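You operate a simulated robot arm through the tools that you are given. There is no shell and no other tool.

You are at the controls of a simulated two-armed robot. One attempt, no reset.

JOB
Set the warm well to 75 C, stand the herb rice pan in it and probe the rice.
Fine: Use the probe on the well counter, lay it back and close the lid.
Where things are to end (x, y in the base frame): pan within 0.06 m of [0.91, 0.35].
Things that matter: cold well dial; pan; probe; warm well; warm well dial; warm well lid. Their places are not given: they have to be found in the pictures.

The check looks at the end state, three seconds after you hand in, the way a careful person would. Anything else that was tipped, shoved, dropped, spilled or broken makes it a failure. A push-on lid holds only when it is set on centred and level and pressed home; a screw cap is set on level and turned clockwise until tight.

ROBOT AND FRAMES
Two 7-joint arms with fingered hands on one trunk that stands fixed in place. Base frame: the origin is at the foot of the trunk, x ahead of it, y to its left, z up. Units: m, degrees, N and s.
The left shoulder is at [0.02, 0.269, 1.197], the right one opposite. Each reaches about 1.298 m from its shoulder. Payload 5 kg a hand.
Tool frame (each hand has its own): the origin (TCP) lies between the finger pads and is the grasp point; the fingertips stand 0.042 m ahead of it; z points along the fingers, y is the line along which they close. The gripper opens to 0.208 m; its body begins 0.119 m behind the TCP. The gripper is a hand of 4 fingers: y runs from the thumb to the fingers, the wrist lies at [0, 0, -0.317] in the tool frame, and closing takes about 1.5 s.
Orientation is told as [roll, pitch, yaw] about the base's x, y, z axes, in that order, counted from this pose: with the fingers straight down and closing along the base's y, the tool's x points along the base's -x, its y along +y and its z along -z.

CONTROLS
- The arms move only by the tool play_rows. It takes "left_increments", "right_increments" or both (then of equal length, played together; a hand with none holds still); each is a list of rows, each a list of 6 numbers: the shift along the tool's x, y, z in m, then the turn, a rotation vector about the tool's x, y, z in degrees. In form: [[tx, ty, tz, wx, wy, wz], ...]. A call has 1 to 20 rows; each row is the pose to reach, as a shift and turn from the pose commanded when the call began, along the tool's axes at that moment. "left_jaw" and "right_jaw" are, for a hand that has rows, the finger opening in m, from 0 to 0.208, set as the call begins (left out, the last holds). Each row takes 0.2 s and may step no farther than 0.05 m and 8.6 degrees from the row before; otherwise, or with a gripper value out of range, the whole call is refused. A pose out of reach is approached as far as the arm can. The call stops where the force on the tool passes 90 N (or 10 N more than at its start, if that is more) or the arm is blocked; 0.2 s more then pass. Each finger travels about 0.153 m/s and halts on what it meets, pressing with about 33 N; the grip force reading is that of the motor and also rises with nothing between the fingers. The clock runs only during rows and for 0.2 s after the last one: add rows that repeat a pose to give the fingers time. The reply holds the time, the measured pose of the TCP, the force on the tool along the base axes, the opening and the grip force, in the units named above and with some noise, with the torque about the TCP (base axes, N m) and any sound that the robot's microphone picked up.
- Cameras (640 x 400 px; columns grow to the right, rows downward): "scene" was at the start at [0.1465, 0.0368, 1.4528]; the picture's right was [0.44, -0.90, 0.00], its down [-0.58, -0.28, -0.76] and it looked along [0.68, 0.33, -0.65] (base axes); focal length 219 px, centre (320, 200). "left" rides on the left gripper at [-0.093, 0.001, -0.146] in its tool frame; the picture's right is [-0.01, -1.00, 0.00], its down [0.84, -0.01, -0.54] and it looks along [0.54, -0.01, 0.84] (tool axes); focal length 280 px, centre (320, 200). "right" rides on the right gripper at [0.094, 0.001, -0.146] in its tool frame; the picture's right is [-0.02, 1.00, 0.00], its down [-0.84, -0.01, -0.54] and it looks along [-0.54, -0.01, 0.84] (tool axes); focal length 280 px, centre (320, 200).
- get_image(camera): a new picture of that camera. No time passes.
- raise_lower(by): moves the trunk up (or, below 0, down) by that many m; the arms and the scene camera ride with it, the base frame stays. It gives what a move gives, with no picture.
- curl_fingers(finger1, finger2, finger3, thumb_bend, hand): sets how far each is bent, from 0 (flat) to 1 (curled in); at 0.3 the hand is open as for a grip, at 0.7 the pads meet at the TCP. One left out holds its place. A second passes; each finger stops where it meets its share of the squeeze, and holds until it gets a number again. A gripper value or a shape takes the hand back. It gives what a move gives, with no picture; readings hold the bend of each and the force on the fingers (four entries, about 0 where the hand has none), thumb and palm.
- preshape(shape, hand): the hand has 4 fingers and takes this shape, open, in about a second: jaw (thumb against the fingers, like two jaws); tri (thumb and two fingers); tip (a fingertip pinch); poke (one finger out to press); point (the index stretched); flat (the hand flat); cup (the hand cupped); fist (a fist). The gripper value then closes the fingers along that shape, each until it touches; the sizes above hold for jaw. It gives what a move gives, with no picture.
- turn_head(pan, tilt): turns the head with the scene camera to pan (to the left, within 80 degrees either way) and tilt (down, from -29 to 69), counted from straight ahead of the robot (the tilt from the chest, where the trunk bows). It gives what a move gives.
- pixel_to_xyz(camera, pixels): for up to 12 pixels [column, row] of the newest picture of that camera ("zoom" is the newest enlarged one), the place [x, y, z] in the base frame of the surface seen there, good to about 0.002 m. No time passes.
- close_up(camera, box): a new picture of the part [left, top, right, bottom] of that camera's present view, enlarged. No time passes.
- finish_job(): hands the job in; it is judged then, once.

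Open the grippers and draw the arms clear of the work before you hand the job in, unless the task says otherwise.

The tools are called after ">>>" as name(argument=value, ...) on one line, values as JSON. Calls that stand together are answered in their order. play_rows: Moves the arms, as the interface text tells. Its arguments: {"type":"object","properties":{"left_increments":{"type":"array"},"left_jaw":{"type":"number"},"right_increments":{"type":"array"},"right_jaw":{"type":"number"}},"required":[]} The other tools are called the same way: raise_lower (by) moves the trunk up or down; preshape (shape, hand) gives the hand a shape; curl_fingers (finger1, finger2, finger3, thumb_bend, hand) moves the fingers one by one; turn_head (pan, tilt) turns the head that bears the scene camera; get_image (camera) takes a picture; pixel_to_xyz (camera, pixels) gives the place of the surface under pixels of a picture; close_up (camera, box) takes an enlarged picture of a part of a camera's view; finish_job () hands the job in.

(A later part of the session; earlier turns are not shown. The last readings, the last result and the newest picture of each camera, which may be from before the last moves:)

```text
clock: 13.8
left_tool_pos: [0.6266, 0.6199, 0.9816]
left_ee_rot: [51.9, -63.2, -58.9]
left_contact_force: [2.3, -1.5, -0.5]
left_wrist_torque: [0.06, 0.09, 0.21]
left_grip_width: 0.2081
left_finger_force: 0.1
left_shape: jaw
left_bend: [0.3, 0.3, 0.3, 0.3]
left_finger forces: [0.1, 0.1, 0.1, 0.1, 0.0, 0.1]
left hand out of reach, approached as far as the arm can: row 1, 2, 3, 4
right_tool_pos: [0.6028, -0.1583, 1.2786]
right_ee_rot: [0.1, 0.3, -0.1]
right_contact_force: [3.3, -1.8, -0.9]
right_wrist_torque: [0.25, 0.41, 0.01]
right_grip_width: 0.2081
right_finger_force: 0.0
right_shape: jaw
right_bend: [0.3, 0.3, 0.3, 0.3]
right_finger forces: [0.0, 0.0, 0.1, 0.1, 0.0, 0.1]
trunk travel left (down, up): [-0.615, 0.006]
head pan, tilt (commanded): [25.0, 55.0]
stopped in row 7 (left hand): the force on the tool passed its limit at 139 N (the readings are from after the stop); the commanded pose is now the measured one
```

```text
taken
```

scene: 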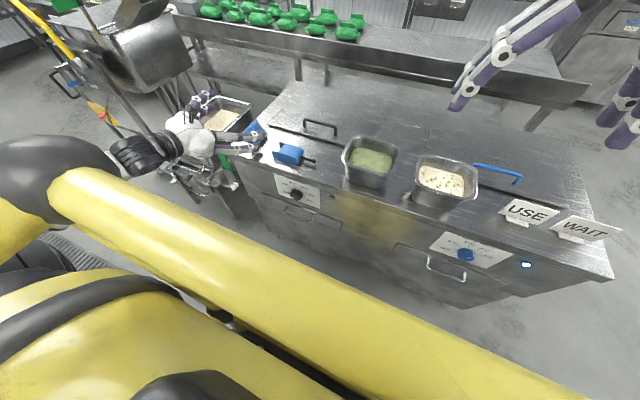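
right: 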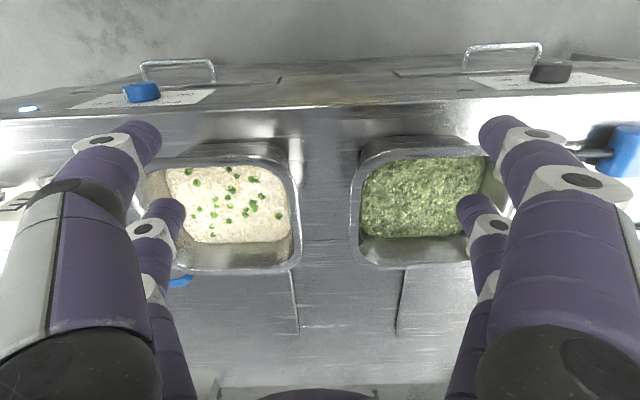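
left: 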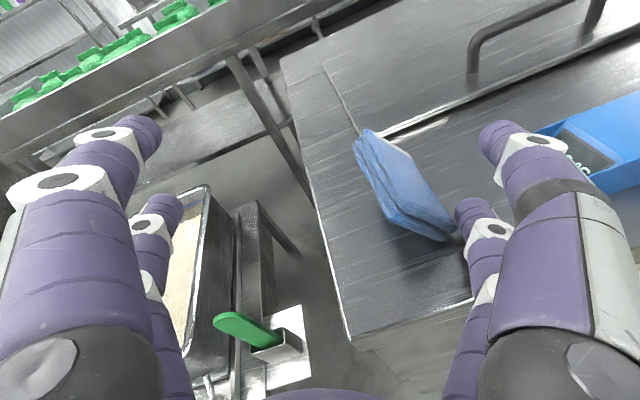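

The hand drifted in orientation and a force stop occurred; I need to check whether the cloth at left was touched.

>>> close_up(camera="scene", box=[190, 80, 350, 190])

>>> close_up(camera="left", box=[320, 100, 520, 260])

>>> pixel_to_xyz(camera="left", pixels=[[370, 135], [400, 165], [445, 215], [400, 215], [430, 238], [360, 150], [400, 90], [360, 300], [480, 130], [470, 210], [590, 150], [500, 140]])

```text
3.64 times, centred on (270, 135) of scene
```

zoom: 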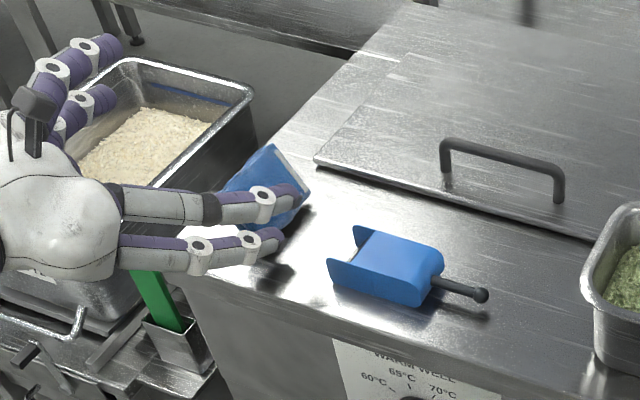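

```text
2.50 times, centred on (420, 180) of left
```

zoom: 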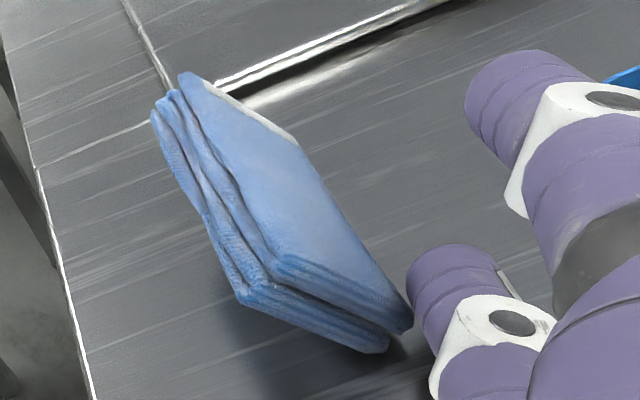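

```text
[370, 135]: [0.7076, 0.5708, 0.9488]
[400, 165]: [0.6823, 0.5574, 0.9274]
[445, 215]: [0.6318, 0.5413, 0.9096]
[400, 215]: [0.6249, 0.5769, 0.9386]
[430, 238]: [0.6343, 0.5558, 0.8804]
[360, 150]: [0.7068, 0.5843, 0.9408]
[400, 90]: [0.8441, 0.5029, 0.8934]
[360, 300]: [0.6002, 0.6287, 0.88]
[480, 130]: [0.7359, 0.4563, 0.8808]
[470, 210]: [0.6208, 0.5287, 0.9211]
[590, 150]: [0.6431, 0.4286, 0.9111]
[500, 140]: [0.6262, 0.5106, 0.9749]
```

The cloth is tipped up, leaning by the fingers. I'll measure its face and the fingertips precisely before doing anything.

>>> pixel_to_xyz(camera="zoom", pixels=[[188, 85], [290, 135], [310, 190], [400, 310], [280, 262], [240, 170], [170, 110], [245, 290], [380, 345], [420, 270], [470, 260], [500, 110]])

>>> get_image(camera="right")

```text
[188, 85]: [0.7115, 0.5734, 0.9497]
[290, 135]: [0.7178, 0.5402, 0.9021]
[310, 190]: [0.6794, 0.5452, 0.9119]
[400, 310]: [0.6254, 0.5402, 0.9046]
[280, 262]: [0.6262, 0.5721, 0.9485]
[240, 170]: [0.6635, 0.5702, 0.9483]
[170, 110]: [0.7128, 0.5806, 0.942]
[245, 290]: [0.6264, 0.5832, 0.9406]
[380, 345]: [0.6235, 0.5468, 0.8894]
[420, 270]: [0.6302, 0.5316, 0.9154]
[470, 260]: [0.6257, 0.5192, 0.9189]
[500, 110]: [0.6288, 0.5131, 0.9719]
```

```text
taken
```

right: 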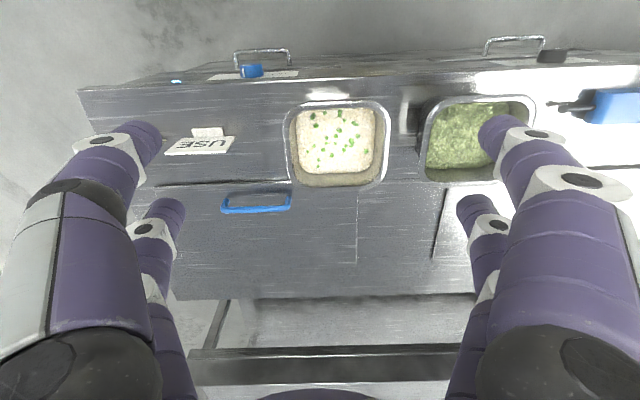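

The cloth's left edge is up about 55° and it's likely mid-motion. I retract the hand up and back slightly, keeping orientation, and look at what the cloth does.

>>> play_rows(left_increments=[[-0.014, 0.0043, -0.0215, 0, 0, 0], [-0.028, 0.0087, -0.043, 0, 0, 0], [-0.042, 0.013, -0.0646, 0, 0, 0]])

>>> get_image(camera="left")

>>> close_up(camera="scene", box=[190, 80, 350, 190])

```text
clock: 14.6
left_tool_pos: [0.572, 0.6245, 1.043]
left_ee_rot: [52.0, -63.2, -58.8]
left_contact_force: [1.1, -1.0, -0.2]
left_wrist_torque: [0.03, 0.01, 0.04]
left_grip_width: 0.2081
left_finger_force: 0.0
left_shape: jaw
left_bend: [0.3, 0.3, 0.3, 0.3]
left_finger forces: [0.1, 0.0, 0.0, 0.0, 0.0, 0.0]
right_tool_pos: [0.6016, -0.1547, 1.2788]
right_ee_rot: [0.0, 0.1, 0.0]
right_contact_force: [1.0, 0.4, -1.6]
right_wrist_torque: [0.04, 0.18, -0.01]
right_grip_width: 0.2079
right_finger_force: 0.0
right_shape: jaw
right_bend: [0.3, 0.3, 0.3, 0.3]
right_finger forces: [0.0, 0.0, 0.0, 0.1, 0.0, 0.0]
trunk travel left (down, up): [-0.615, 0.006]
head pan, tilt (commanded): [25.0, 55.0]
```

```text
taken
```

left: 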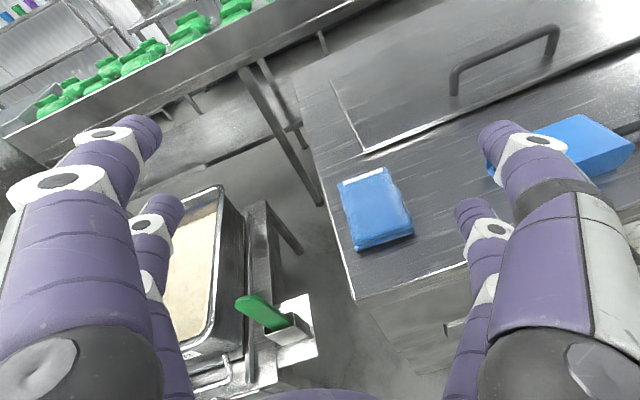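

```text
3.64 times, centred on (270, 135) of scene
```

zoom: 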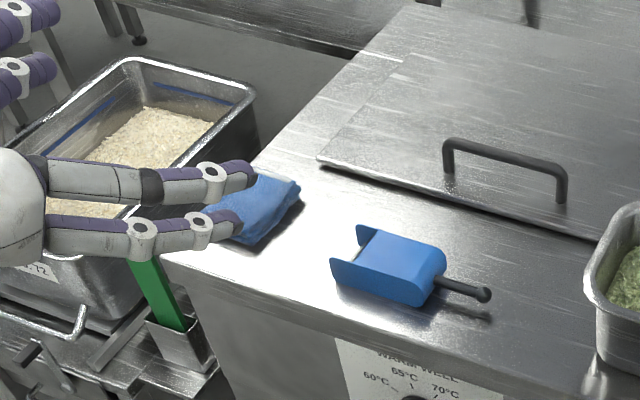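

The cloth has dropped flat again. I'll measure its corners to compare with the original footprint (centre ≈(0.678,0.578)).

>>> pixel_to_xyz(camera="left", pixels=[[341, 185], [387, 172], [410, 232], [358, 246], [372, 205], [345, 290], [380, 260]])

>>> close_up(camera="left", box=[310, 130, 470, 290])

```text
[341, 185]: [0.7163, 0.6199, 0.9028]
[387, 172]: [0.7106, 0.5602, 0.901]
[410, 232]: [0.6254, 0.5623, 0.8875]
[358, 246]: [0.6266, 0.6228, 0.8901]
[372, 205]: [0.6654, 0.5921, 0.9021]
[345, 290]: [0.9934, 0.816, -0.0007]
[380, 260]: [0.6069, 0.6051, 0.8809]
```

```text
2.50 times, centred on (390, 210) of left
```

zoom: 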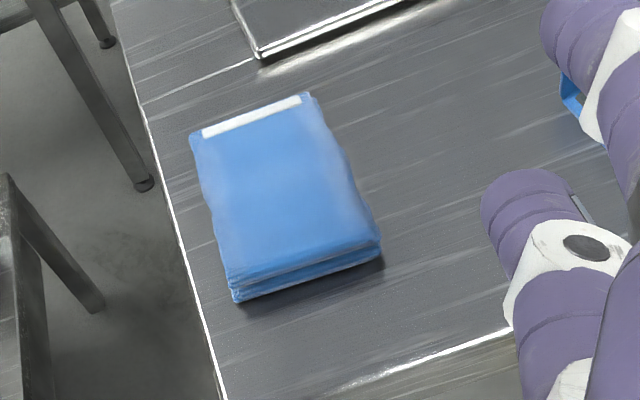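

The cloth sits flat within ~1.5 cm of its original place. Now I pull the left hand back clear of the counter, then down to about (0.46,0.55,0.88) while straightening it to point along +x.

>>> play_rows(left_increments=[[0.0085, -0.0061, -0.0351, 0, 0, 0], [0.0171, -0.0122, -0.0703, 0, 0, 0], [0.0256, -0.0183, -0.1054, 0, 0, 0], [0.049, -0.0436, -0.0958, -1.92, -2.7, 0], [0.0724, -0.069, -0.0861, -3.84, -5.4, 0], [0.0959, -0.0943, -0.0765, -5.76, -8.1, 0], [0.1193, -0.1197, -0.0668, -7.68, -10.8, 0], [0.1427, -0.145, -0.0572, -9.6, -13.5, 0]])

>>> get_image(camera="left")

>>> get_image(camera="scene")

```text
clock: 16.4
left_tool_pos: [0.4611, 0.5473, 0.8789]
left_ee_rot: [90.5, -67.9, -90.2]
left_contact_force: [0.5, -0.6, -0.3]
left_wrist_torque: [0.05, 0.03, 0.04]
left_grip_width: 0.208
left_finger_force: 0.1
left_shape: jaw
left_bend: [0.3, 0.3, 0.3, 0.3]
left_finger forces: [0.0, 0.1, 0.0, 0.0, 0.0, 0.1]
left hand out of reach, approached as far as the arm can: row 1, 2, 3, 4, 5, 6
right_tool_pos: [0.5982, -0.1547, 1.2792]
right_ee_rot: [0.0, 0.1, 0.2]
right_contact_force: [0.9, 0.2, 0.6]
right_wrist_torque: [0.02, -0.04, -0.01]
right_grip_width: 0.2077
right_finger_force: 0.1
right_shape: jaw
right_bend: [0.3, 0.3, 0.3, 0.3]
right_finger forces: [0.0, 0.0, 0.0, 0.1, 0.0, 0.0]
trunk travel left (down, up): [-0.615, 0.006]
head pan, tilt (commanded): [25.0, 55.0]
```

```text
taken
```

left: 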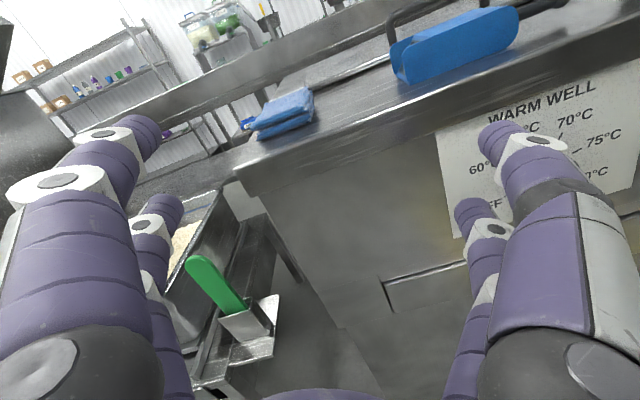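

```text
taken
```

scene: 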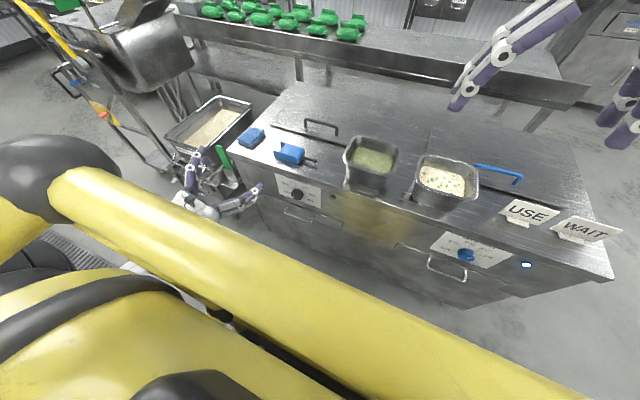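

The hand now points straight along +x at (0.461,0.547,0.879), rolled about 22°. I move it in front of the dial (y 0.34, z 0.75) while rolling the hand the negative way.

>>> play_rows(left_increments=[[0.007, -0.0401, 0, 0, 0, -8], [0.014, -0.0802, 0, 0, 0, -16], [0.021, -0.1203, 0, 0, 0, -24], [0.0281, -0.1603, 0, 0, 0, -32], [0.0351, -0.2004, 0, 0, 0, -40], [0.0421, -0.2405, 0, 0, 0, -48]])

>>> get_image(camera="left")

>>> get_image(camera="scene")

```text
clock: 17.8
left_tool_pos: [0.4616, 0.3417, 0.7494]
left_ee_rot: [-90.1, -64.1, 90.6]
left_contact_force: [0.5, 0.1, -0.8]
left_wrist_torque: [0.0, 0.01, 0.02]
left_grip_width: 0.208
left_finger_force: 0.0
left_shape: jaw
left_bend: [0.3, 0.3, 0.3, 0.3]
left_finger forces: [0.0, 0.0, 0.1, 0.0, 0.1, 0.0]
right_tool_pos: [0.5991, -0.153, 1.2803]
right_ee_rot: [0.0, 0.1, 0.2]
right_contact_force: [-0.1, -0.8, 0.9]
right_wrist_torque: [-0.01, 0.02, -0.02]
right_grip_width: 0.208
right_finger_force: 0.1
right_shape: jaw
right_bend: [0.3, 0.3, 0.3, 0.3]
right_finger forces: [0.0, 0.1, 0.1, 0.0, 0.0, 0.1]
trunk travel left (down, up): [-0.615, 0.006]
head pan, tilt (commanded): [25.0, 55.0]
```

```text
taken
```

left: 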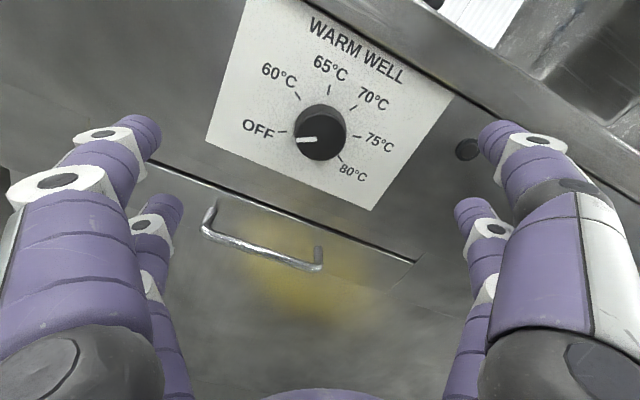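

```text
taken
```

scene: 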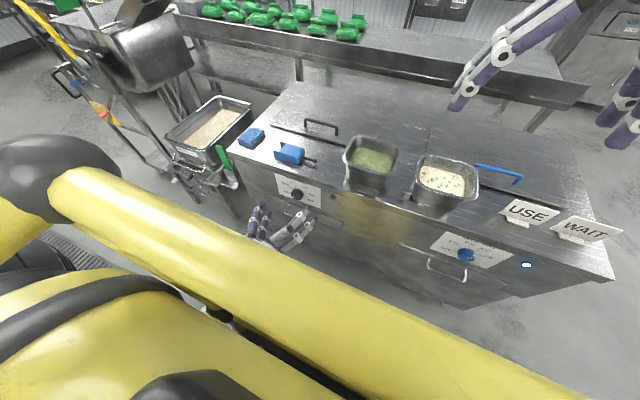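

The dial is now nicely framed in the left camera at (320,135). I'll enlarge and measure ticks and pointer from here.

>>> close_up(camera="left", box=[240, 70, 400, 190])

>>> pixel_to_xyz(camera="left", pixels=[[281, 132], [298, 96], [329, 90], [354, 108], [358, 136], [341, 158], [300, 139], [315, 140], [345, 137], [321, 158], [321, 106], [296, 132]])

```text
3.33 times, centred on (320, 130) of left
```

zoom: 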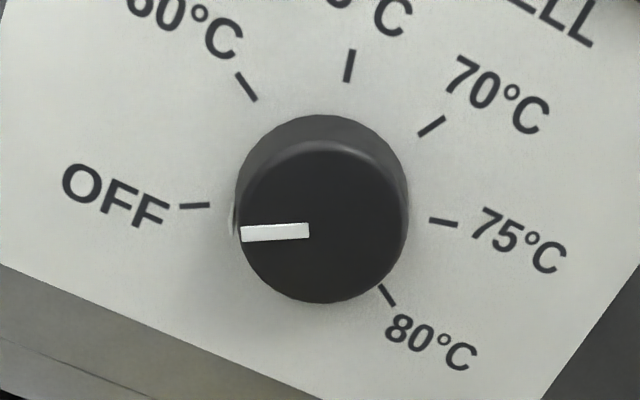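

```text
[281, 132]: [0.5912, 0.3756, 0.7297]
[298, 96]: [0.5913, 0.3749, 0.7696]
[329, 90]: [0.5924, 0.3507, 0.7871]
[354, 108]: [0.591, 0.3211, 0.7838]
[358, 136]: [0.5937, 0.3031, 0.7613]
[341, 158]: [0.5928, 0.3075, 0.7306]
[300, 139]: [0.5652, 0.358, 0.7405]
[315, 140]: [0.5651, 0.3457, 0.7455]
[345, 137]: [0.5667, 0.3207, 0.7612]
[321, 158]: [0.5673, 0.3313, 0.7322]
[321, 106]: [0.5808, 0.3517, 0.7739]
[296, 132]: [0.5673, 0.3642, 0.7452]
```

Ticks sit at -120 (OFF), -60, -15, 30, 75, 120 degrees around centre (y 0.341, z 0.7497); so I need about +195° clockwise. I test how far the wrist can roll negative here in free space.

>>> play_rows(left_increments=[[0, 0, 0, 0, 0, -8.4], [0, 0, 0, 0, 0, -16.8], [0, 0, 0, 0, 0, -25.2], [0, 0, 0, 0, 0, -33.6], [0, 0, 0, 0, 0, -42], [0, 0, 0, 0, 0, -50.4], [0, 0, 0, 0, 0, -58.8], [0, 0, 0, 0, 0, -67.2], [0, 0, 0, 0, 0, -74]], left_jaw=0.1)

>>> get_image(camera="left")

```text
clock: 19.8
left_tool_pos: [0.4618, 0.3418, 0.7502]
left_ee_rot: [-90.1, 10.0, 90.3]
left_contact_force: [0.9, 0.0, 0.4]
left_wrist_torque: [0.0, 0.0, -0.01]
left_grip_width: 0.1009
left_finger_force: 0.0
left_shape: jaw
left_bend: [0.73, 0.73, 0.73, 0.7]
left_finger forces: [0.0, 0.0, 0.0, 0.1, 0.0, 0.0]
right_tool_pos: [0.6, -0.1543, 1.2796]
right_ee_rot: [0.0, -0.1, 0.1]
right_contact_force: [-0.4, -0.6, -0.4]
right_wrist_torque: [-0.01, 0.03, 0.02]
right_grip_width: 0.2079
right_finger_force: 0.1
right_shape: jaw
right_bend: [0.3, 0.3, 0.3, 0.3]
right_finger forces: [0.1, 0.1, 0.0, 0.0, 0.1, 0.1]
trunk travel left (down, up): [-0.615, 0.006]
head pan, tilt (commanded): [25.0, 55.0]
```

```text
taken
```

left: 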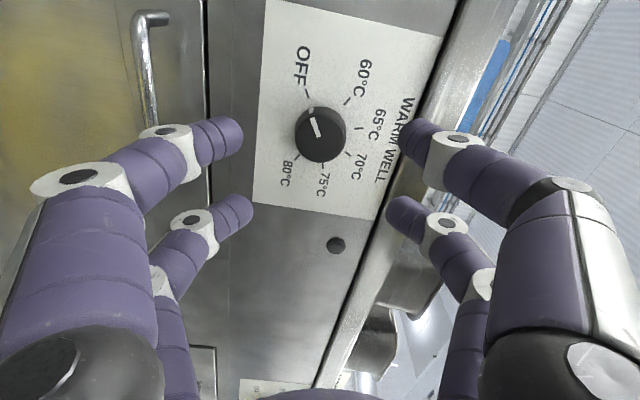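

The wrist reaches -100° roll. I'll measure where the fingertips actually are at this 0.10 opening.

>>> pixel_to_xyz(camera="left", pixels=[[236, 132], [225, 130], [412, 128], [430, 135], [245, 208], [235, 212], [395, 210], [410, 215], [205, 145], [440, 150], [170, 132], [460, 139]])

>>> close_up(camera="left", box=[160, 60, 480, 260])

```text
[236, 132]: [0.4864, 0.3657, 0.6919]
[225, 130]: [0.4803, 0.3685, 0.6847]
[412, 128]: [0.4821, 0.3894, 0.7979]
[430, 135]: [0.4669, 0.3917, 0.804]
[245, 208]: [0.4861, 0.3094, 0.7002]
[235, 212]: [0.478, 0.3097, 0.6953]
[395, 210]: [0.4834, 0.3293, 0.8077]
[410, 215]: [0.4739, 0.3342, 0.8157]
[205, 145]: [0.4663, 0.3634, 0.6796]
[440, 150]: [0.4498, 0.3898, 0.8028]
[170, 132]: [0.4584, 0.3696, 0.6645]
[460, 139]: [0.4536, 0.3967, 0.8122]
```

```text
2.00 times, centred on (320, 160) of left
```

zoom: 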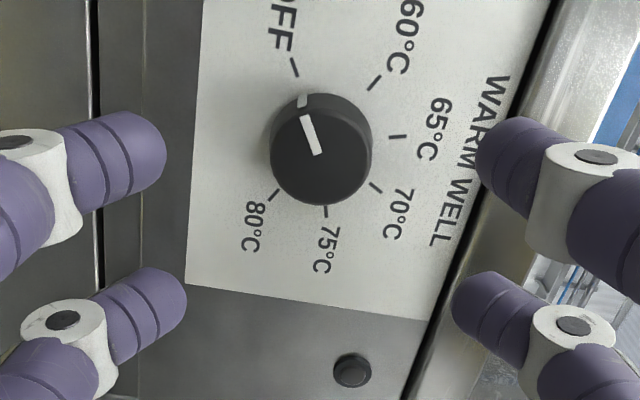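

Fingertips reach about 0.03 m ahead of the TCP, two per side. Before gripping I test in free space that the wrist can also roll through to about +95°.

>>> play_rows(left_increments=[[0, 0, 0, 0, 0, 8.5], [0, 0, 0, 0, 0, 17], [0, 0, 0, 0, 0, 25.5], [0, 0, 0, 0, 0, 34], [0, 0, 0, 0, 0, 42.5], [0, 0, 0, 0, 0, 51], [0, 0, 0, 0, 0, 59.5], [0, 0, 0, 0, 0, 68], [0, 0, 0, 0, 0, 76.5], [0, 0, 0, 0, 0, 85], [0, 0, 0, 0, 0, 93.5], [0, 0, 0, 0, 0, 102], [0, 0, 0, 0, 0, 110.5], [0, 0, 0, 0, 0, 119], [0, 0, 0, 0, 0, 127.5], [0, 0, 0, 0, 0, 136], [0, 0, 0, 0, 0, 144.5], [0, 0, 0, 0, 0, 153], [0, 0, 0, 0, 0, 161.5], [0, 0, 0, 0, 0, 170]])

>>> play_rows(left_increments=[[0, 0, 0, 0, 0, 8.5], [0, 0, 0, 0, 0, 17], [0, 0, 0, 0, 0, 25.5]])

```text
clock: 24.0
left_tool_pos: [0.4611, 0.3674, 0.7477]
left_ee_rot: [90.2, -20.7, -90.7]
left_contact_force: [-0.3, 1.3, -0.1]
left_wrist_torque: [0.01, -0.04, -0.1]
left_grip_width: 0.1009
left_finger_force: 0.0
left_shape: jaw
left_bend: [0.73, 0.73, 0.73, 0.7]
left_finger forces: [0.1, 0.0, 0.1, 0.0, 0.0, 0.0]
left hand out of reach, approached as far as the arm can: row 20
right_tool_pos: [0.5999, -0.1521, 1.281]
right_ee_rot: [-0.2, 0.0, 0.3]
right_contact_force: [0.1, 2.2, -0.5]
right_wrist_torque: [-0.3, -0.04, 0.03]
right_grip_width: 0.2077
right_finger_force: 0.1
right_shape: jaw
right_bend: [0.3, 0.3, 0.3, 0.3]
right_finger forces: [0.0, 0.0, 0.1, 0.1, 0.0, 0.0]
trunk travel left (down, up): [-0.615, 0.006]
head pan, tilt (commanded): [25.0, 55.0]
```

```text
clock: 24.8
left_tool_pos: [0.4657, 0.4817, 0.7669]
left_ee_rot: [89.1, -3.9, -94.1]
left_contact_force: [-0.2, -0.3, 0.3]
left_wrist_torque: [-0.01, 0.06, -0.02]
left_grip_width: 0.1003
left_finger_force: 0.0
left_shape: jaw
left_bend: [0.73, 0.73, 0.73, 0.7]
left_finger forces: [0.0, 0.1, 0.0, 0.0, 0.1, 0.0]
left hand out of reach, approached as far as the arm can: row 1, 2, 3
right_tool_pos: [0.5992, -0.1542, 1.2802]
right_ee_rot: [0.0, -0.1, 0.1]
right_contact_force: [-1.1, -0.7, -0.5]
right_wrist_torque: [0.06, -0.03, 0.02]
right_grip_width: 0.2078
right_finger_force: 0.0
right_shape: jaw
right_bend: [0.3, 0.3, 0.3, 0.3]
right_finger forces: [0.0, 0.0, 0.0, 0.1, 0.0, 0.0]
trunk travel left (down, up): [-0.615, 0.006]
head pan, tilt (commanded): [25.0, 55.0]
```

The wrist limit is near +60°, so I'll use two strokes of about 98° each within [-100°, 0°]. I roll back to -100° first.

>>> play_rows(left_increments=[[0, 0, 0, 0, 0, -8.5], [0, 0, 0, 0, 0, -17], [0, 0, 0, 0, 0, -25.5], [0, 0, 0, 0, 0, -34], [0, 0, 0, 0, 0, -42.5], [0, 0, 0, 0, 0, -51], [0, 0, 0, 0, 0, -59.5], [0, 0, 0, 0, 0, -68], [0, 0, 0, 0, 0, -76.5], [0, 0, 0, 0, 0, -85], [0, 0, 0, 0, 0, -93.5], [0, 0, 0, 0, 0, -102], [0, 0, 0, 0, 0, -110.5], [0, 0, 0, 0, 0, -119], [0, 0, 0, 0, 0, -127.5], [0, 0, 0, 0, 0, -136], [0, 0, 0, 0, 0, -144.5], [0, 0, 0, 0, 0, -153], [0, 0, 0, 0, 0, -161.5], [0, 0, 0, 0, 0, -170]])

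>>> play_rows(left_increments=[[0, 0, 0, 0, 0, -8.5], [0, 0, 0, 0, 0, -17], [0, 0, 0, 0, 0, -25], [0, 0, 0, 0, 0, -25]])

>>> get_image(camera="left")

```text
clock: 29.0
left_tool_pos: [0.4661, 0.4828, 0.7676]
left_ee_rot: [-89.0, -5.7, 86.0]
left_contact_force: [-0.2, -0.5, -0.5]
left_wrist_torque: [0.0, 0.02, 0.01]
left_grip_width: 0.1
left_finger_force: 0.0
left_shape: jaw
left_bend: [0.73, 0.73, 0.73, 0.7]
left_finger forces: [0.0, 0.0, 0.1, 0.0, 0.0, 0.0]
right_tool_pos: [0.5996, -0.1535, 1.28]
right_ee_rot: [0.0, 0.0, 0.1]
right_contact_force: [-0.8, 0.2, 0.0]
right_wrist_torque: [0.02, 0.01, -0.03]
right_grip_width: 0.208
right_finger_force: 0.2
right_shape: jaw
right_bend: [0.3, 0.3, 0.3, 0.3]
right_finger forces: [0.0, 0.0, 0.0, 0.0, 0.0, 0.1]
trunk travel left (down, up): [-0.615, 0.006]
head pan, tilt (commanded): [25.0, 55.0]
```

```text
clock: 30.0
left_tool_pos: [0.4667, 0.4825, 0.7682]
left_ee_rot: [-89.1, 19.1, 86.2]
left_contact_force: [-0.6, 0.0, -0.5]
left_wrist_torque: [0.03, 0.01, -0.01]
left_grip_width: 0.1
left_finger_force: 0.1
left_shape: jaw
left_bend: [0.73, 0.73, 0.73, 0.7]
left_finger forces: [0.0, 0.0, 0.0, 0.0, 0.0, 0.1]
right_tool_pos: [0.5997, -0.1543, 1.2805]
right_ee_rot: [0.0, 0.0, 0.2]
right_contact_force: [0.5, -0.4, -0.7]
right_wrist_torque: [0.01, 0.0, -0.02]
right_grip_width: 0.208
right_finger_force: 0.1
right_shape: jaw
right_bend: [0.3, 0.3, 0.3, 0.3]
right_finger forces: [0.0, 0.0, 0.0, 0.0, 0.1, 0.0]
trunk travel left (down, up): [-0.615, 0.006]
head pan, tilt (commanded): [25.0, 55.0]
```

```text
taken
```

left: 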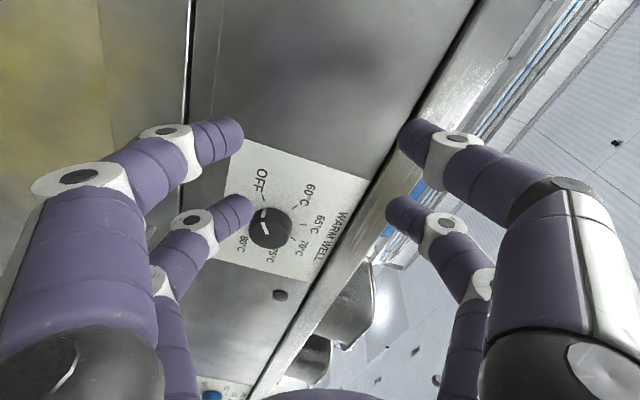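

The hand drifted to y≈0.48 while out of reach, so I bring it back in front of the knob (0.47,0.341,0.75) and straighten it to point along +x at about -100°.

>>> play_rows(left_increments=[[0.0318, 0.0159, 0.0033, 0.53, -0.9, 2.25], [0.0636, 0.0318, 0.0067, 1.07, -1.8, 4.5], [0.0954, 0.0476, 0.01, 1.6, -2.7, 6.75], [0.1272, 0.0635, 0.0134, 2.14, -3.59, 9]])

>>> get_image(camera="left")

```text
clock: 31.0
left_tool_pos: [0.4693, 0.341, 0.7479]
left_ee_rot: [-90.5, 9.9, 89.9]
left_contact_force: [0.2, 0.0, -0.4]
left_wrist_torque: [-0.04, -0.01, 0.04]
left_grip_width: 0.0999
left_finger_force: 0.0
left_shape: jaw
left_bend: [0.73, 0.73, 0.73, 0.7]
left_finger forces: [0.0, 0.0, 0.0, 0.0, 0.1, 0.1]
right_tool_pos: [0.6002, -0.1553, 1.28]
right_ee_rot: [0.1, -0.1, 0.1]
right_contact_force: [0.4, 0.1, -0.4]
right_wrist_torque: [0.08, 0.05, -0.01]
right_grip_width: 0.2078
right_finger_force: 0.0
right_shape: jaw
right_bend: [0.3, 0.3, 0.3, 0.3]
right_finger forces: [0.0, 0.0, 0.0, 0.0, 0.0, 0.0]
trunk travel left (down, up): [-0.615, 0.006]
head pan, tilt (commanded): [25.0, 55.0]
```

```text
taken
```

left: 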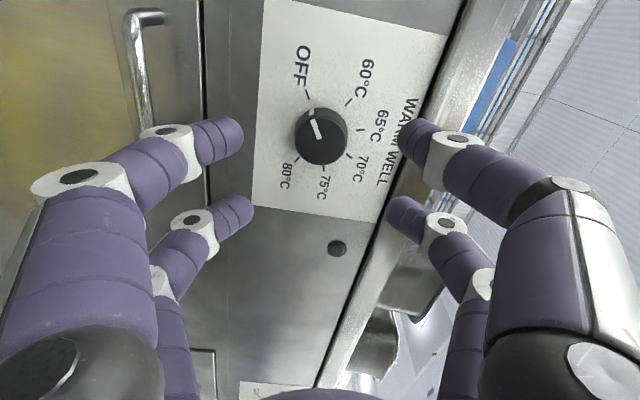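

The knob is centred between the finger pairs. I advance 0.084 m along the tool axis so the fingertips surround the knob.

>>> play_rows(left_increments=[[0, 0, 0.028, 0, 0, 0], [0, 0, 0.056, 0, 0, 0], [0, 0, 0.084, 0, 0, 0]])

>>> get_image(camera="left")

```text
clock: 31.8
left_tool_pos: [0.5504, 0.3414, 0.7491]
left_ee_rot: [-90.2, 10.0, 89.9]
left_contact_force: [-60.6, -3.2, 1.2]
left_wrist_torque: [0.33, -0.1, 1.41]
left_grip_width: 0.1008
left_finger_force: 0.0
left_shape: jaw
left_bend: [0.74, 0.73, 0.73, 0.7]
left_finger forces: [23.5, 5.9, 6.8, 0.0, 24.9, 0.0]
right_tool_pos: [0.5967, -0.1527, 1.2839]
right_ee_rot: [0.0, -0.3, 0.3]
right_contact_force: [-0.3, 0.4, 1.4]
right_wrist_torque: [-0.02, -0.18, 0.0]
right_grip_width: 0.2077
right_finger_force: 0.1
right_shape: jaw
right_bend: [0.3, 0.3, 0.3, 0.3]
right_finger forces: [0.0, 0.0, 0.0, 0.1, 0.1, 0.0]
trunk travel left (down, up): [-0.615, 0.006]
head pan, tilt (commanded): [25.0, 55.0]
```

```text
taken
```

left: 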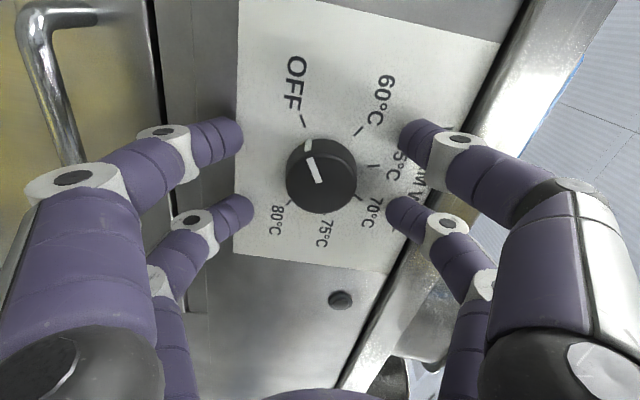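

The fingertips already press the panel (60 N), so I back off 0.009 m and then close the fingers on the knob.

>>> play_rows(left_increments=[[0, 0, -0.009, 0, 0, 0], [0, 0, -0.009, 0, 0, 0]])

>>> play_rows(left_increments=[[0, 0, 0, 0, 0, 0], [0, 0, 0, 0, 0, 0], [0, 0, 0, 0, 0, 0], [0, 0, 0, 0, 0, 0], [0, 0, 0, 0, 0, 0]], left_jaw=0.04)

>>> get_image(camera="left")

```text
clock: 32.4
left_tool_pos: [0.5457, 0.3405, 0.7508]
left_ee_rot: [-90.4, 10.0, 89.9]
left_contact_force: [1.2, -0.3, 0.2]
left_wrist_torque: [-0.02, -0.03, 0.02]
left_grip_width: 0.1003
left_finger_force: 0.0
left_shape: jaw
left_bend: [0.73, 0.73, 0.73, 0.7]
left_finger forces: [0.1, 0.0, 0.0, 0.0, 0.0, 0.0]
right_tool_pos: [0.6007, -0.154, 1.2797]
right_ee_rot: [0.1, 0.2, 0.1]
right_contact_force: [0.7, -0.9, -0.5]
right_wrist_torque: [0.04, 0.09, -0.02]
right_grip_width: 0.2077
right_finger_force: 0.0
right_shape: jaw
right_bend: [0.3, 0.3, 0.3, 0.3]
right_finger forces: [0.0, 0.1, 0.1, 0.1, 0.1, 0.0]
trunk travel left (down, up): [-0.615, 0.006]
head pan, tilt (commanded): [25.0, 55.0]
```

```text
clock: 33.6
left_tool_pos: [0.5441, 0.3422, 0.7496]
left_ee_rot: [-90.3, 9.9, 90.0]
left_contact_force: [-0.1, -0.1, 0.0]
left_wrist_torque: [0.03, 0.02, 0.03]
left_grip_width: 0.0404
left_finger_force: 0.1
left_shape: jaw
left_bend: [0.73, 0.73, 0.73, 0.7]
left_finger forces: [0.1, 0.0, 0.0, 0.1, 0.0, 0.1]
right_tool_pos: [0.6006, -0.1547, 1.28]
right_ee_rot: [0.1, 0.0, 0.2]
right_contact_force: [-0.2, -0.1, -0.2]
right_wrist_torque: [0.0, 0.0, 0.01]
right_grip_width: 0.2078
right_finger_force: 0.0
right_shape: jaw
right_bend: [0.3, 0.3, 0.3, 0.3]
right_finger forces: [0.0, 0.0, 0.0, 0.0, 0.0, 0.1]
trunk travel left (down, up): [-0.615, 0.006]
head pan, tilt (commanded): [25.0, 55.0]
```

```text
taken
```

left: 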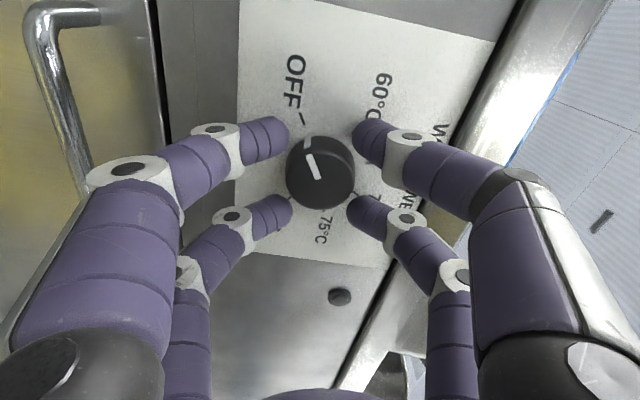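

The fingers straddle the knob at 0.04 without contact; I close further until they grip it.

>>> play_rows(left_increments=[[0, 0, 0, 0, 0, 0], [0, 0, 0, 0, 0, 0], [0, 0, 0, 0, 0, 0], [0, 0, 0, 0, 0, 0]], left_jaw=0.0)

>>> get_image(camera="left")

```text
clock: 34.6
left_tool_pos: [0.5459, 0.3405, 0.7494]
left_ee_rot: [-90.3, 10.1, 89.9]
left_contact_force: [6.8, -4.0, -1.9]
left_wrist_torque: [0.0, 0.23, -0.25]
left_grip_width: 0.0073
left_finger_force: 32.7
left_shape: jaw
left_bend: [0.71, 0.71, 0.71, 0.71]
left_finger forces: [32.3, 32.4, 29.6, 0.0, 24.6, 0.0]
right_tool_pos: [0.5999, -0.1534, 1.2799]
right_ee_rot: [0.1, 0.1, 0.2]
right_contact_force: [0.2, 1.0, -0.2]
right_wrist_torque: [0.02, 0.05, 0.0]
right_grip_width: 0.2078
right_finger_force: 0.0
right_shape: jaw
right_bend: [0.3, 0.3, 0.3, 0.3]
right_finger forces: [0.0, 0.0, 0.0, 0.0, 0.0, 0.1]
trunk travel left (down, up): [-0.615, 0.006]
head pan, tilt (commanded): [25.0, 55.0]
```

```text
taken
```

left: 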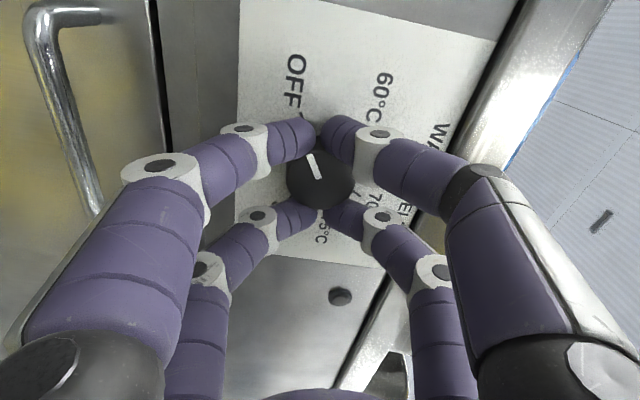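

The four fingers now cage the knob with ~30 N each. I rotate a small +17° first and check that the pointer follows.

>>> play_rows(left_increments=[[0, 0, 0, 0, 0, 5.6], [0, 0, 0, 0, 0, 11.2], [0, 0, 0, 0, 0, 17]])

>>> get_image(camera="left")

```text
clock: 35.4
left_tool_pos: [0.546, 0.3412, 0.7484]
left_ee_rot: [-90.2, -7.2, 89.9]
left_contact_force: [6.2, -2.0, -3.8]
left_wrist_torque: [-0.04, 0.42, -0.25]
left_grip_width: 0.007
left_finger_force: 32.9
left_shape: jaw
left_bend: [0.71, 0.71, 0.71, 0.71]
left_finger forces: [32.9, 34.3, 29.2, 0.1, 24.7, 0.1]
right_tool_pos: [0.6003, -0.1548, 1.2795]
right_ee_rot: [0.0, 0.0, 0.1]
right_contact_force: [0.2, -0.2, 0.0]
right_wrist_torque: [-0.02, 0.02, 0.0]
right_grip_width: 0.208
right_finger_force: 0.1
right_shape: jaw
right_bend: [0.3, 0.3, 0.3, 0.3]
right_finger forces: [0.0, 0.0, 0.1, 0.0, 0.1, 0.1]
trunk travel left (down, up): [-0.615, 0.006]
head pan, tilt (commanded): [25.0, 55.0]
```

```text
taken
```

left: 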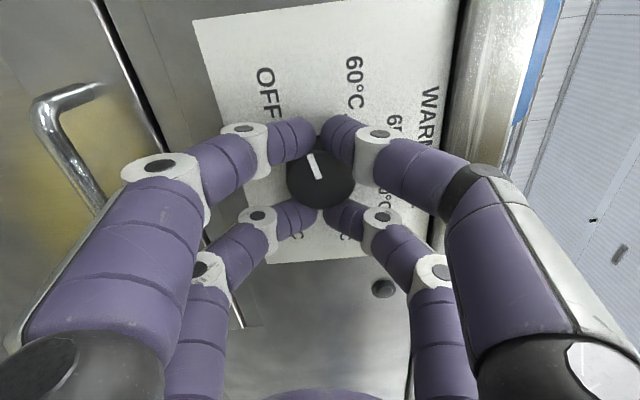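

The pointer follows the hand with little torque. I continue the stroke by another 133° (total 150°).

>>> play_rows(left_increments=[[0, 0, 0, 0, 0, 8.3], [0, 0, 0, 0, 0, 16.6], [0, 0, 0, 0, 0, 24.9], [0, 0, 0, 0, 0, 33.2], [0, 0, 0, 0, 0, 41.5], [0, 0, 0, 0, 0, 49.8], [0, 0, 0, 0, 0, 58.1], [0, 0, 0, 0, 0, 66.4], [0, 0, 0, 0, 0, 74.7], [0, 0, 0, 0, 0, 83], [0, 0, 0, 0, 0, 91.3], [0, 0, 0, 0, 0, 99.6], [0, 0, 0, 0, 0, 107.9], [0, 0, 0, 0, 0, 116.2], [0, 0, 0, 0, 0, 124.5], [0, 0, 0, 0, 0, 133]])

>>> get_image(camera="left")

```text
clock: 38.8
left_tool_pos: [0.5461, 0.3415, 0.7486]
left_ee_rot: [90.4, -39.8, -90.3]
left_contact_force: [10.5, 19.0, -3.9]
left_wrist_torque: [-0.02, 0.83, 1.49]
left_grip_width: 0.0055
left_finger_force: 33.0
left_shape: jaw
left_bend: [0.71, 0.71, 0.71, 0.71]
left_finger forces: [40.5, 47.2, 40.6, 0.1, 25.3, 0.1]
right_tool_pos: [0.6013, -0.1531, 1.2798]
right_ee_rot: [-0.1, 0.0, 0.2]
right_contact_force: [1.3, 0.4, 0.0]
right_wrist_torque: [-0.02, -0.01, -0.03]
right_grip_width: 0.208
right_finger_force: 0.2
right_shape: jaw
right_bend: [0.3, 0.3, 0.3, 0.3]
right_finger forces: [0.0, 0.0, 0.0, 0.0, 0.0, 0.1]
trunk travel left (down, up): [-0.615, 0.006]
head pan, tilt (commanded): [25.0, 55.0]
```

```text
taken
```

left: 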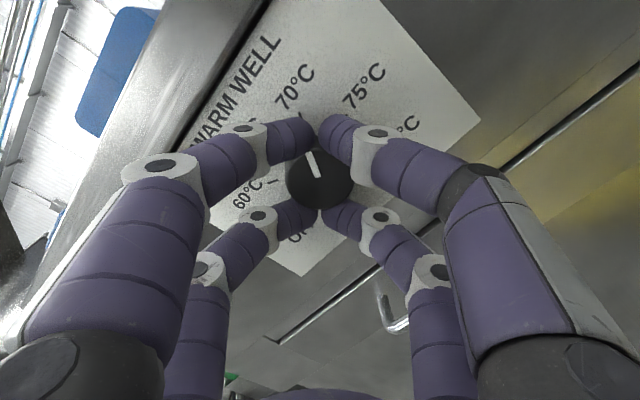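

The knob now points at 70 (150° turned). I open the fingers, roll back 70° and regrip for the remaining 45°.

>>> play_rows(left_increments=[[0, 0, 0, 0, 0, 0], [0, 0, 0, 0, 0, 0], [0, 0, 0, 0, 0, 0], [0, 0, 0, 0, 0, 0]], left_jaw=0.1)

>>> play_rows(left_increments=[[0, 0, -0.01, 0, 0, 0], [0, 0, -0.02, 0, 0, -8.5], [0, 0, -0.02, 0, 0, -17], [0, 0, -0.02, 0, 0, -25.5], [0, 0, -0.02, 0, 0, -34], [0, 0, -0.02, 0, 0, -42.5], [0, 0, -0.02, 0, 0, -51], [0, 0, -0.02, 0, 0, -59.5], [0, 0, -0.02, 0, 0, -68], [0, 0, -0.02, 0, 0, -70], [0, 0, -0.02, 0, 0, -70]])

>>> get_image(camera="left")

>>> close_up(camera="left", box=[220, 70, 420, 220])

```text
clock: 39.8
left_tool_pos: [0.5457, 0.341, 0.7486]
left_ee_rot: [90.3, -40.0, -90.2]
left_contact_force: [0.0, 0.4, 0.3]
left_wrist_torque: [0.0, -0.05, -0.01]
left_grip_width: 0.0994
left_finger_force: 0.1
left_shape: jaw
left_bend: [0.73, 0.73, 0.73, 0.7]
left_finger forces: [0.1, 0.1, 0.0, 0.0, 0.1, 0.0]
right_tool_pos: [0.5991, -0.1538, 1.2796]
right_ee_rot: [-0.1, 0.1, 0.2]
right_contact_force: [0.1, 0.2, 0.3]
right_wrist_torque: [-0.02, 0.05, 0.0]
right_grip_width: 0.2077
right_finger_force: 0.0
right_shape: jaw
right_bend: [0.3, 0.3, 0.3, 0.3]
right_finger forces: [0.0, 0.1, 0.1, 0.0, 0.0, 0.0]
trunk travel left (down, up): [-0.615, 0.006]
head pan, tilt (commanded): [25.0, 55.0]
```

```text
clock: 42.2
left_tool_pos: [0.5252, 0.3407, 0.7495]
left_ee_rot: [-91.0, -69.8, 90.9]
left_contact_force: [-0.2, 0.3, 0.3]
left_wrist_torque: [0.0, -0.02, 0.03]
left_grip_width: 0.0996
left_finger_force: 0.0
left_shape: jaw
left_bend: [0.73, 0.73, 0.73, 0.7]
left_finger forces: [0.1, 0.0, 0.0, 0.0, 0.0, 0.1]
right_tool_pos: [0.6007, -0.1542, 1.2798]
right_ee_rot: [0.1, 0.0, 0.2]
right_contact_force: [-1.1, 0.0, 0.3]
right_wrist_torque: [-0.02, -0.01, -0.04]
right_grip_width: 0.2078
right_finger_force: 0.0
right_shape: jaw
right_bend: [0.3, 0.3, 0.3, 0.3]
right_finger forces: [0.0, 0.0, 0.0, 0.0, 0.1, 0.1]
trunk travel left (down, up): [-0.615, 0.006]
head pan, tilt (commanded): [25.0, 55.0]
```

```text
taken
```

left: 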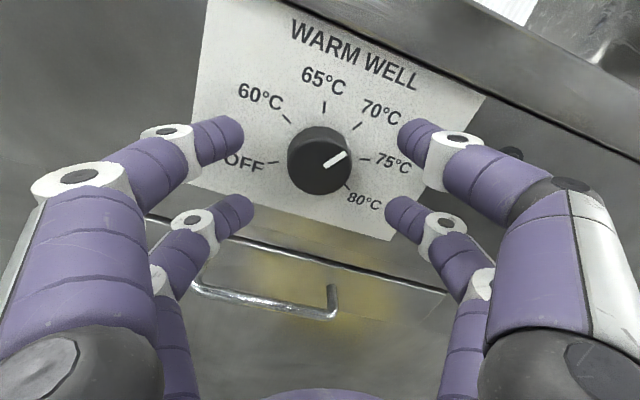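

```text
2.67 times, centred on (320, 145) of left
```

zoom: 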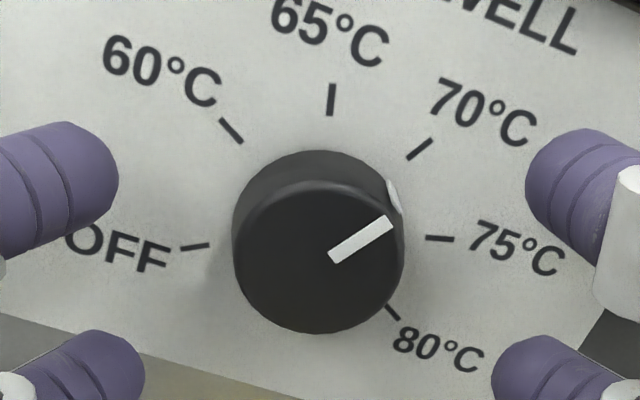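

I measure the pointer's direction from this view.

>>> pixel_to_xyz(camera="zoom", pixels=[[388, 224], [336, 257], [362, 240], [393, 195], [421, 148], [440, 238], [393, 312], [331, 100], [232, 130], [195, 247]])

```text
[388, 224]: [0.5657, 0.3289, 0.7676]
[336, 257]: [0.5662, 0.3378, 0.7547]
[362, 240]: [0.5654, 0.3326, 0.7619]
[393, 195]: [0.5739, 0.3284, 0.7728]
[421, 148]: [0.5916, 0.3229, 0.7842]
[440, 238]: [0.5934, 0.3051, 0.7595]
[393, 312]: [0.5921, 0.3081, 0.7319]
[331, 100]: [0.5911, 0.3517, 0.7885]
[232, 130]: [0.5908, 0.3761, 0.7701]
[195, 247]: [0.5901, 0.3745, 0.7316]
```

The pointer is at ≈33°, i.e. about the 70 tick (30°). I regrip and turn about +42° to bring it to 75 (75°).

>>> play_rows(left_increments=[[0, 0, 0.01, 0, 0, 0], [0, 0, 0.02, 0, 0, 0], [0, 0, 0.02, 0, 0, 0]])

>>> play_rows(left_increments=[[0, 0, 0, 0, 0, 0], [0, 0, 0, 0, 0, 0], [0, 0, 0, 0, 0, 0], [0, 0, 0, 0, 0, 0], [0, 0, 0, 0, 0, 0]], left_jaw=0.0)

>>> play_rows(left_increments=[[0, 0, 0, 0, 0, 7], [0, 0, 0, 0, 0, 14], [0, 0, 0, 0, 0, 21], [0, 0, 0, 0, 0, 28], [0, 0, 0, 0, 0, 35], [0, 0, 0, 0, 0, 42], [0, 0, 0, 0, 0, 42]])

>>> get_image(camera="left")

```text
clock: 43.0
left_tool_pos: [0.544, 0.3419, 0.7491]
left_ee_rot: [-90.9, -70.0, 90.8]
left_contact_force: [0.4, 0.8, 0.2]
left_wrist_torque: [0.02, 0.02, -0.03]
left_grip_width: 0.0995
left_finger_force: 0.0
left_shape: jaw
left_bend: [0.73, 0.73, 0.73, 0.7]
left_finger forces: [0.0, 0.0, 0.0, 0.0, 0.0, 0.0]
right_tool_pos: [0.599, -0.1534, 1.28]
right_ee_rot: [-0.2, 0.1, 0.2]
right_contact_force: [-0.3, 0.2, -0.5]
right_wrist_torque: [-0.01, -0.04, 0.0]
right_grip_width: 0.208
right_finger_force: 0.1
right_shape: jaw
right_bend: [0.3, 0.3, 0.3, 0.3]
right_finger forces: [0.0, 0.0, 0.1, 0.0, 0.0, 0.0]
trunk travel left (down, up): [-0.615, 0.006]
head pan, tilt (commanded): [25.0, 55.0]
```

```text
clock: 44.2
left_tool_pos: [0.5448, 0.3409, 0.7492]
left_ee_rot: [-90.9, -70.0, 90.8]
left_contact_force: [6.8, 2.4, -4.4]
left_wrist_torque: [-0.02, 0.27, 0.0]
left_grip_width: 0.0069
left_finger_force: 33.4
left_shape: jaw
left_bend: [0.71, 0.71, 0.71, 0.71]
left_finger forces: [32.6, 30.5, 30.9, 0.0, 24.7, 0.0]
right_tool_pos: [0.5994, -0.154, 1.2794]
right_ee_rot: [-0.1, 0.1, 0.1]
right_contact_force: [0.6, -0.8, 0.0]
right_wrist_torque: [-0.01, -0.01, -0.01]
right_grip_width: 0.2079
right_finger_force: 0.1
right_shape: jaw
right_bend: [0.3, 0.3, 0.3, 0.3]
right_finger forces: [0.0, 0.0, 0.1, 0.1, 0.0, 0.1]
trunk travel left (down, up): [-0.615, 0.006]
head pan, tilt (commanded): [25.0, 55.0]
```

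```text
clock: 45.8
left_tool_pos: [0.5456, 0.3414, 0.7492]
left_ee_rot: [90.7, -67.9, -90.7]
left_contact_force: [5.0, 7.0, -6.1]
left_wrist_torque: [-0.01, 1.15, 0.4]
left_grip_width: 0.0064
left_finger_force: 33.4
left_shape: jaw
left_bend: [0.71, 0.71, 0.71, 0.71]
left_finger forces: [36.9, 34.8, 37.8, 0.0, 24.8, 0.0]
right_tool_pos: [0.6, -0.1539, 1.2799]
right_ee_rot: [-0.1, 0.1, 0.2]
right_contact_force: [-0.9, -0.6, 0.8]
right_wrist_torque: [0.0, -0.04, 0.0]
right_grip_width: 0.208
right_finger_force: 0.0
right_shape: jaw
right_bend: [0.3, 0.3, 0.3, 0.3]
right_finger forces: [0.0, 0.0, 0.0, 0.0, 0.0, 0.1]
trunk travel left (down, up): [-0.615, 0.006]
head pan, tilt (commanded): [25.0, 55.0]
```

```text
taken
```

left: 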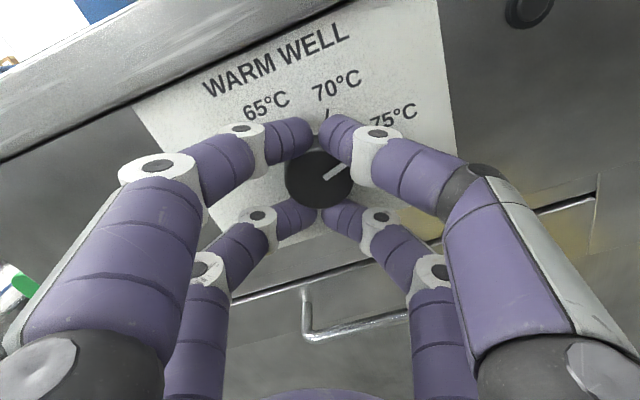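

Now I open the fingers, back off, and check the pointer against the 75 tick.

>>> play_rows(left_increments=[[0, 0, 0, 0, 0, 0], [0, 0, 0, 0, 0, 0], [0, 0, 0, 0, 0, 0], [0, 0, -0.02, 0, 0, 0], [0, 0, -0.05, 0, 0, 0], [0, 0, -0.08, 0, 0, 0], [0, 0, -0.08, 0, 0, 0]], left_jaw=0.1)

>>> get_image(camera="left")

>>> close_up(camera="left", box=[240, 70, 400, 190])

```text
clock: 47.4
left_tool_pos: [0.4645, 0.3416, 0.7496]
left_ee_rot: [91.0, -68.0, -91.0]
left_contact_force: [-0.1, -0.1, 0.6]
left_wrist_torque: [-0.03, -0.04, 0.01]
left_grip_width: 0.0997
left_finger_force: 0.1
left_shape: jaw
left_bend: [0.73, 0.73, 0.73, 0.7]
left_finger forces: [0.0, 0.0, 0.1, 0.0, 0.1, 0.1]
right_tool_pos: [0.5977, -0.1545, 1.2797]
right_ee_rot: [-0.2, 0.0, 0.3]
right_contact_force: [0.6, 0.6, -0.3]
right_wrist_torque: [-0.03, -0.03, -0.02]
right_grip_width: 0.2079
right_finger_force: 0.1
right_shape: jaw
right_bend: [0.3, 0.3, 0.3, 0.3]
right_finger forces: [0.0, 0.0, 0.0, 0.0, 0.0, 0.1]
trunk travel left (down, up): [-0.615, 0.006]
head pan, tilt (commanded): [25.0, 55.0]
```

```text
taken
```

left: 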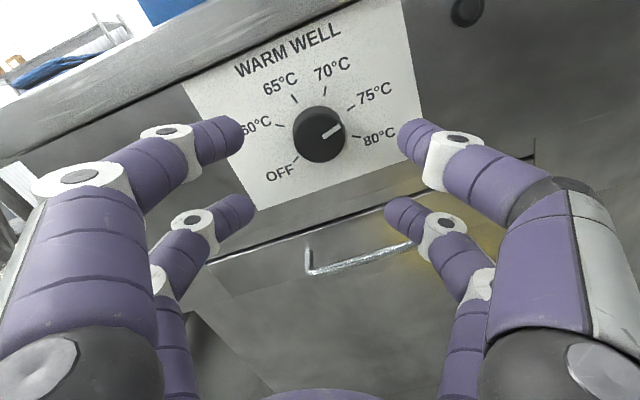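

```text
3.33 times, centred on (320, 130) of left
```

zoom: 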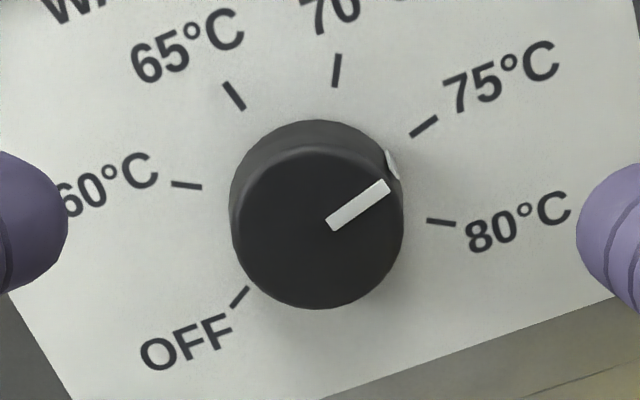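

>>> pixel_to_xyz(camera="zoom", pixels=[[386, 185], [332, 224], [360, 205], [425, 126], [441, 222], [337, 70], [235, 97], [187, 186], [240, 297]])

```text
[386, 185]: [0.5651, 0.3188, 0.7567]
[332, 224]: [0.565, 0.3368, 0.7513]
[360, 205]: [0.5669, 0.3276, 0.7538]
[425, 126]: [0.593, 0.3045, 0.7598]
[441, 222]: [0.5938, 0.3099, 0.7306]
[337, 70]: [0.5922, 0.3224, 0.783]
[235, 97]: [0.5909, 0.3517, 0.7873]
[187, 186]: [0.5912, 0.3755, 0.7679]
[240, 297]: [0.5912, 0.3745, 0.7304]
```

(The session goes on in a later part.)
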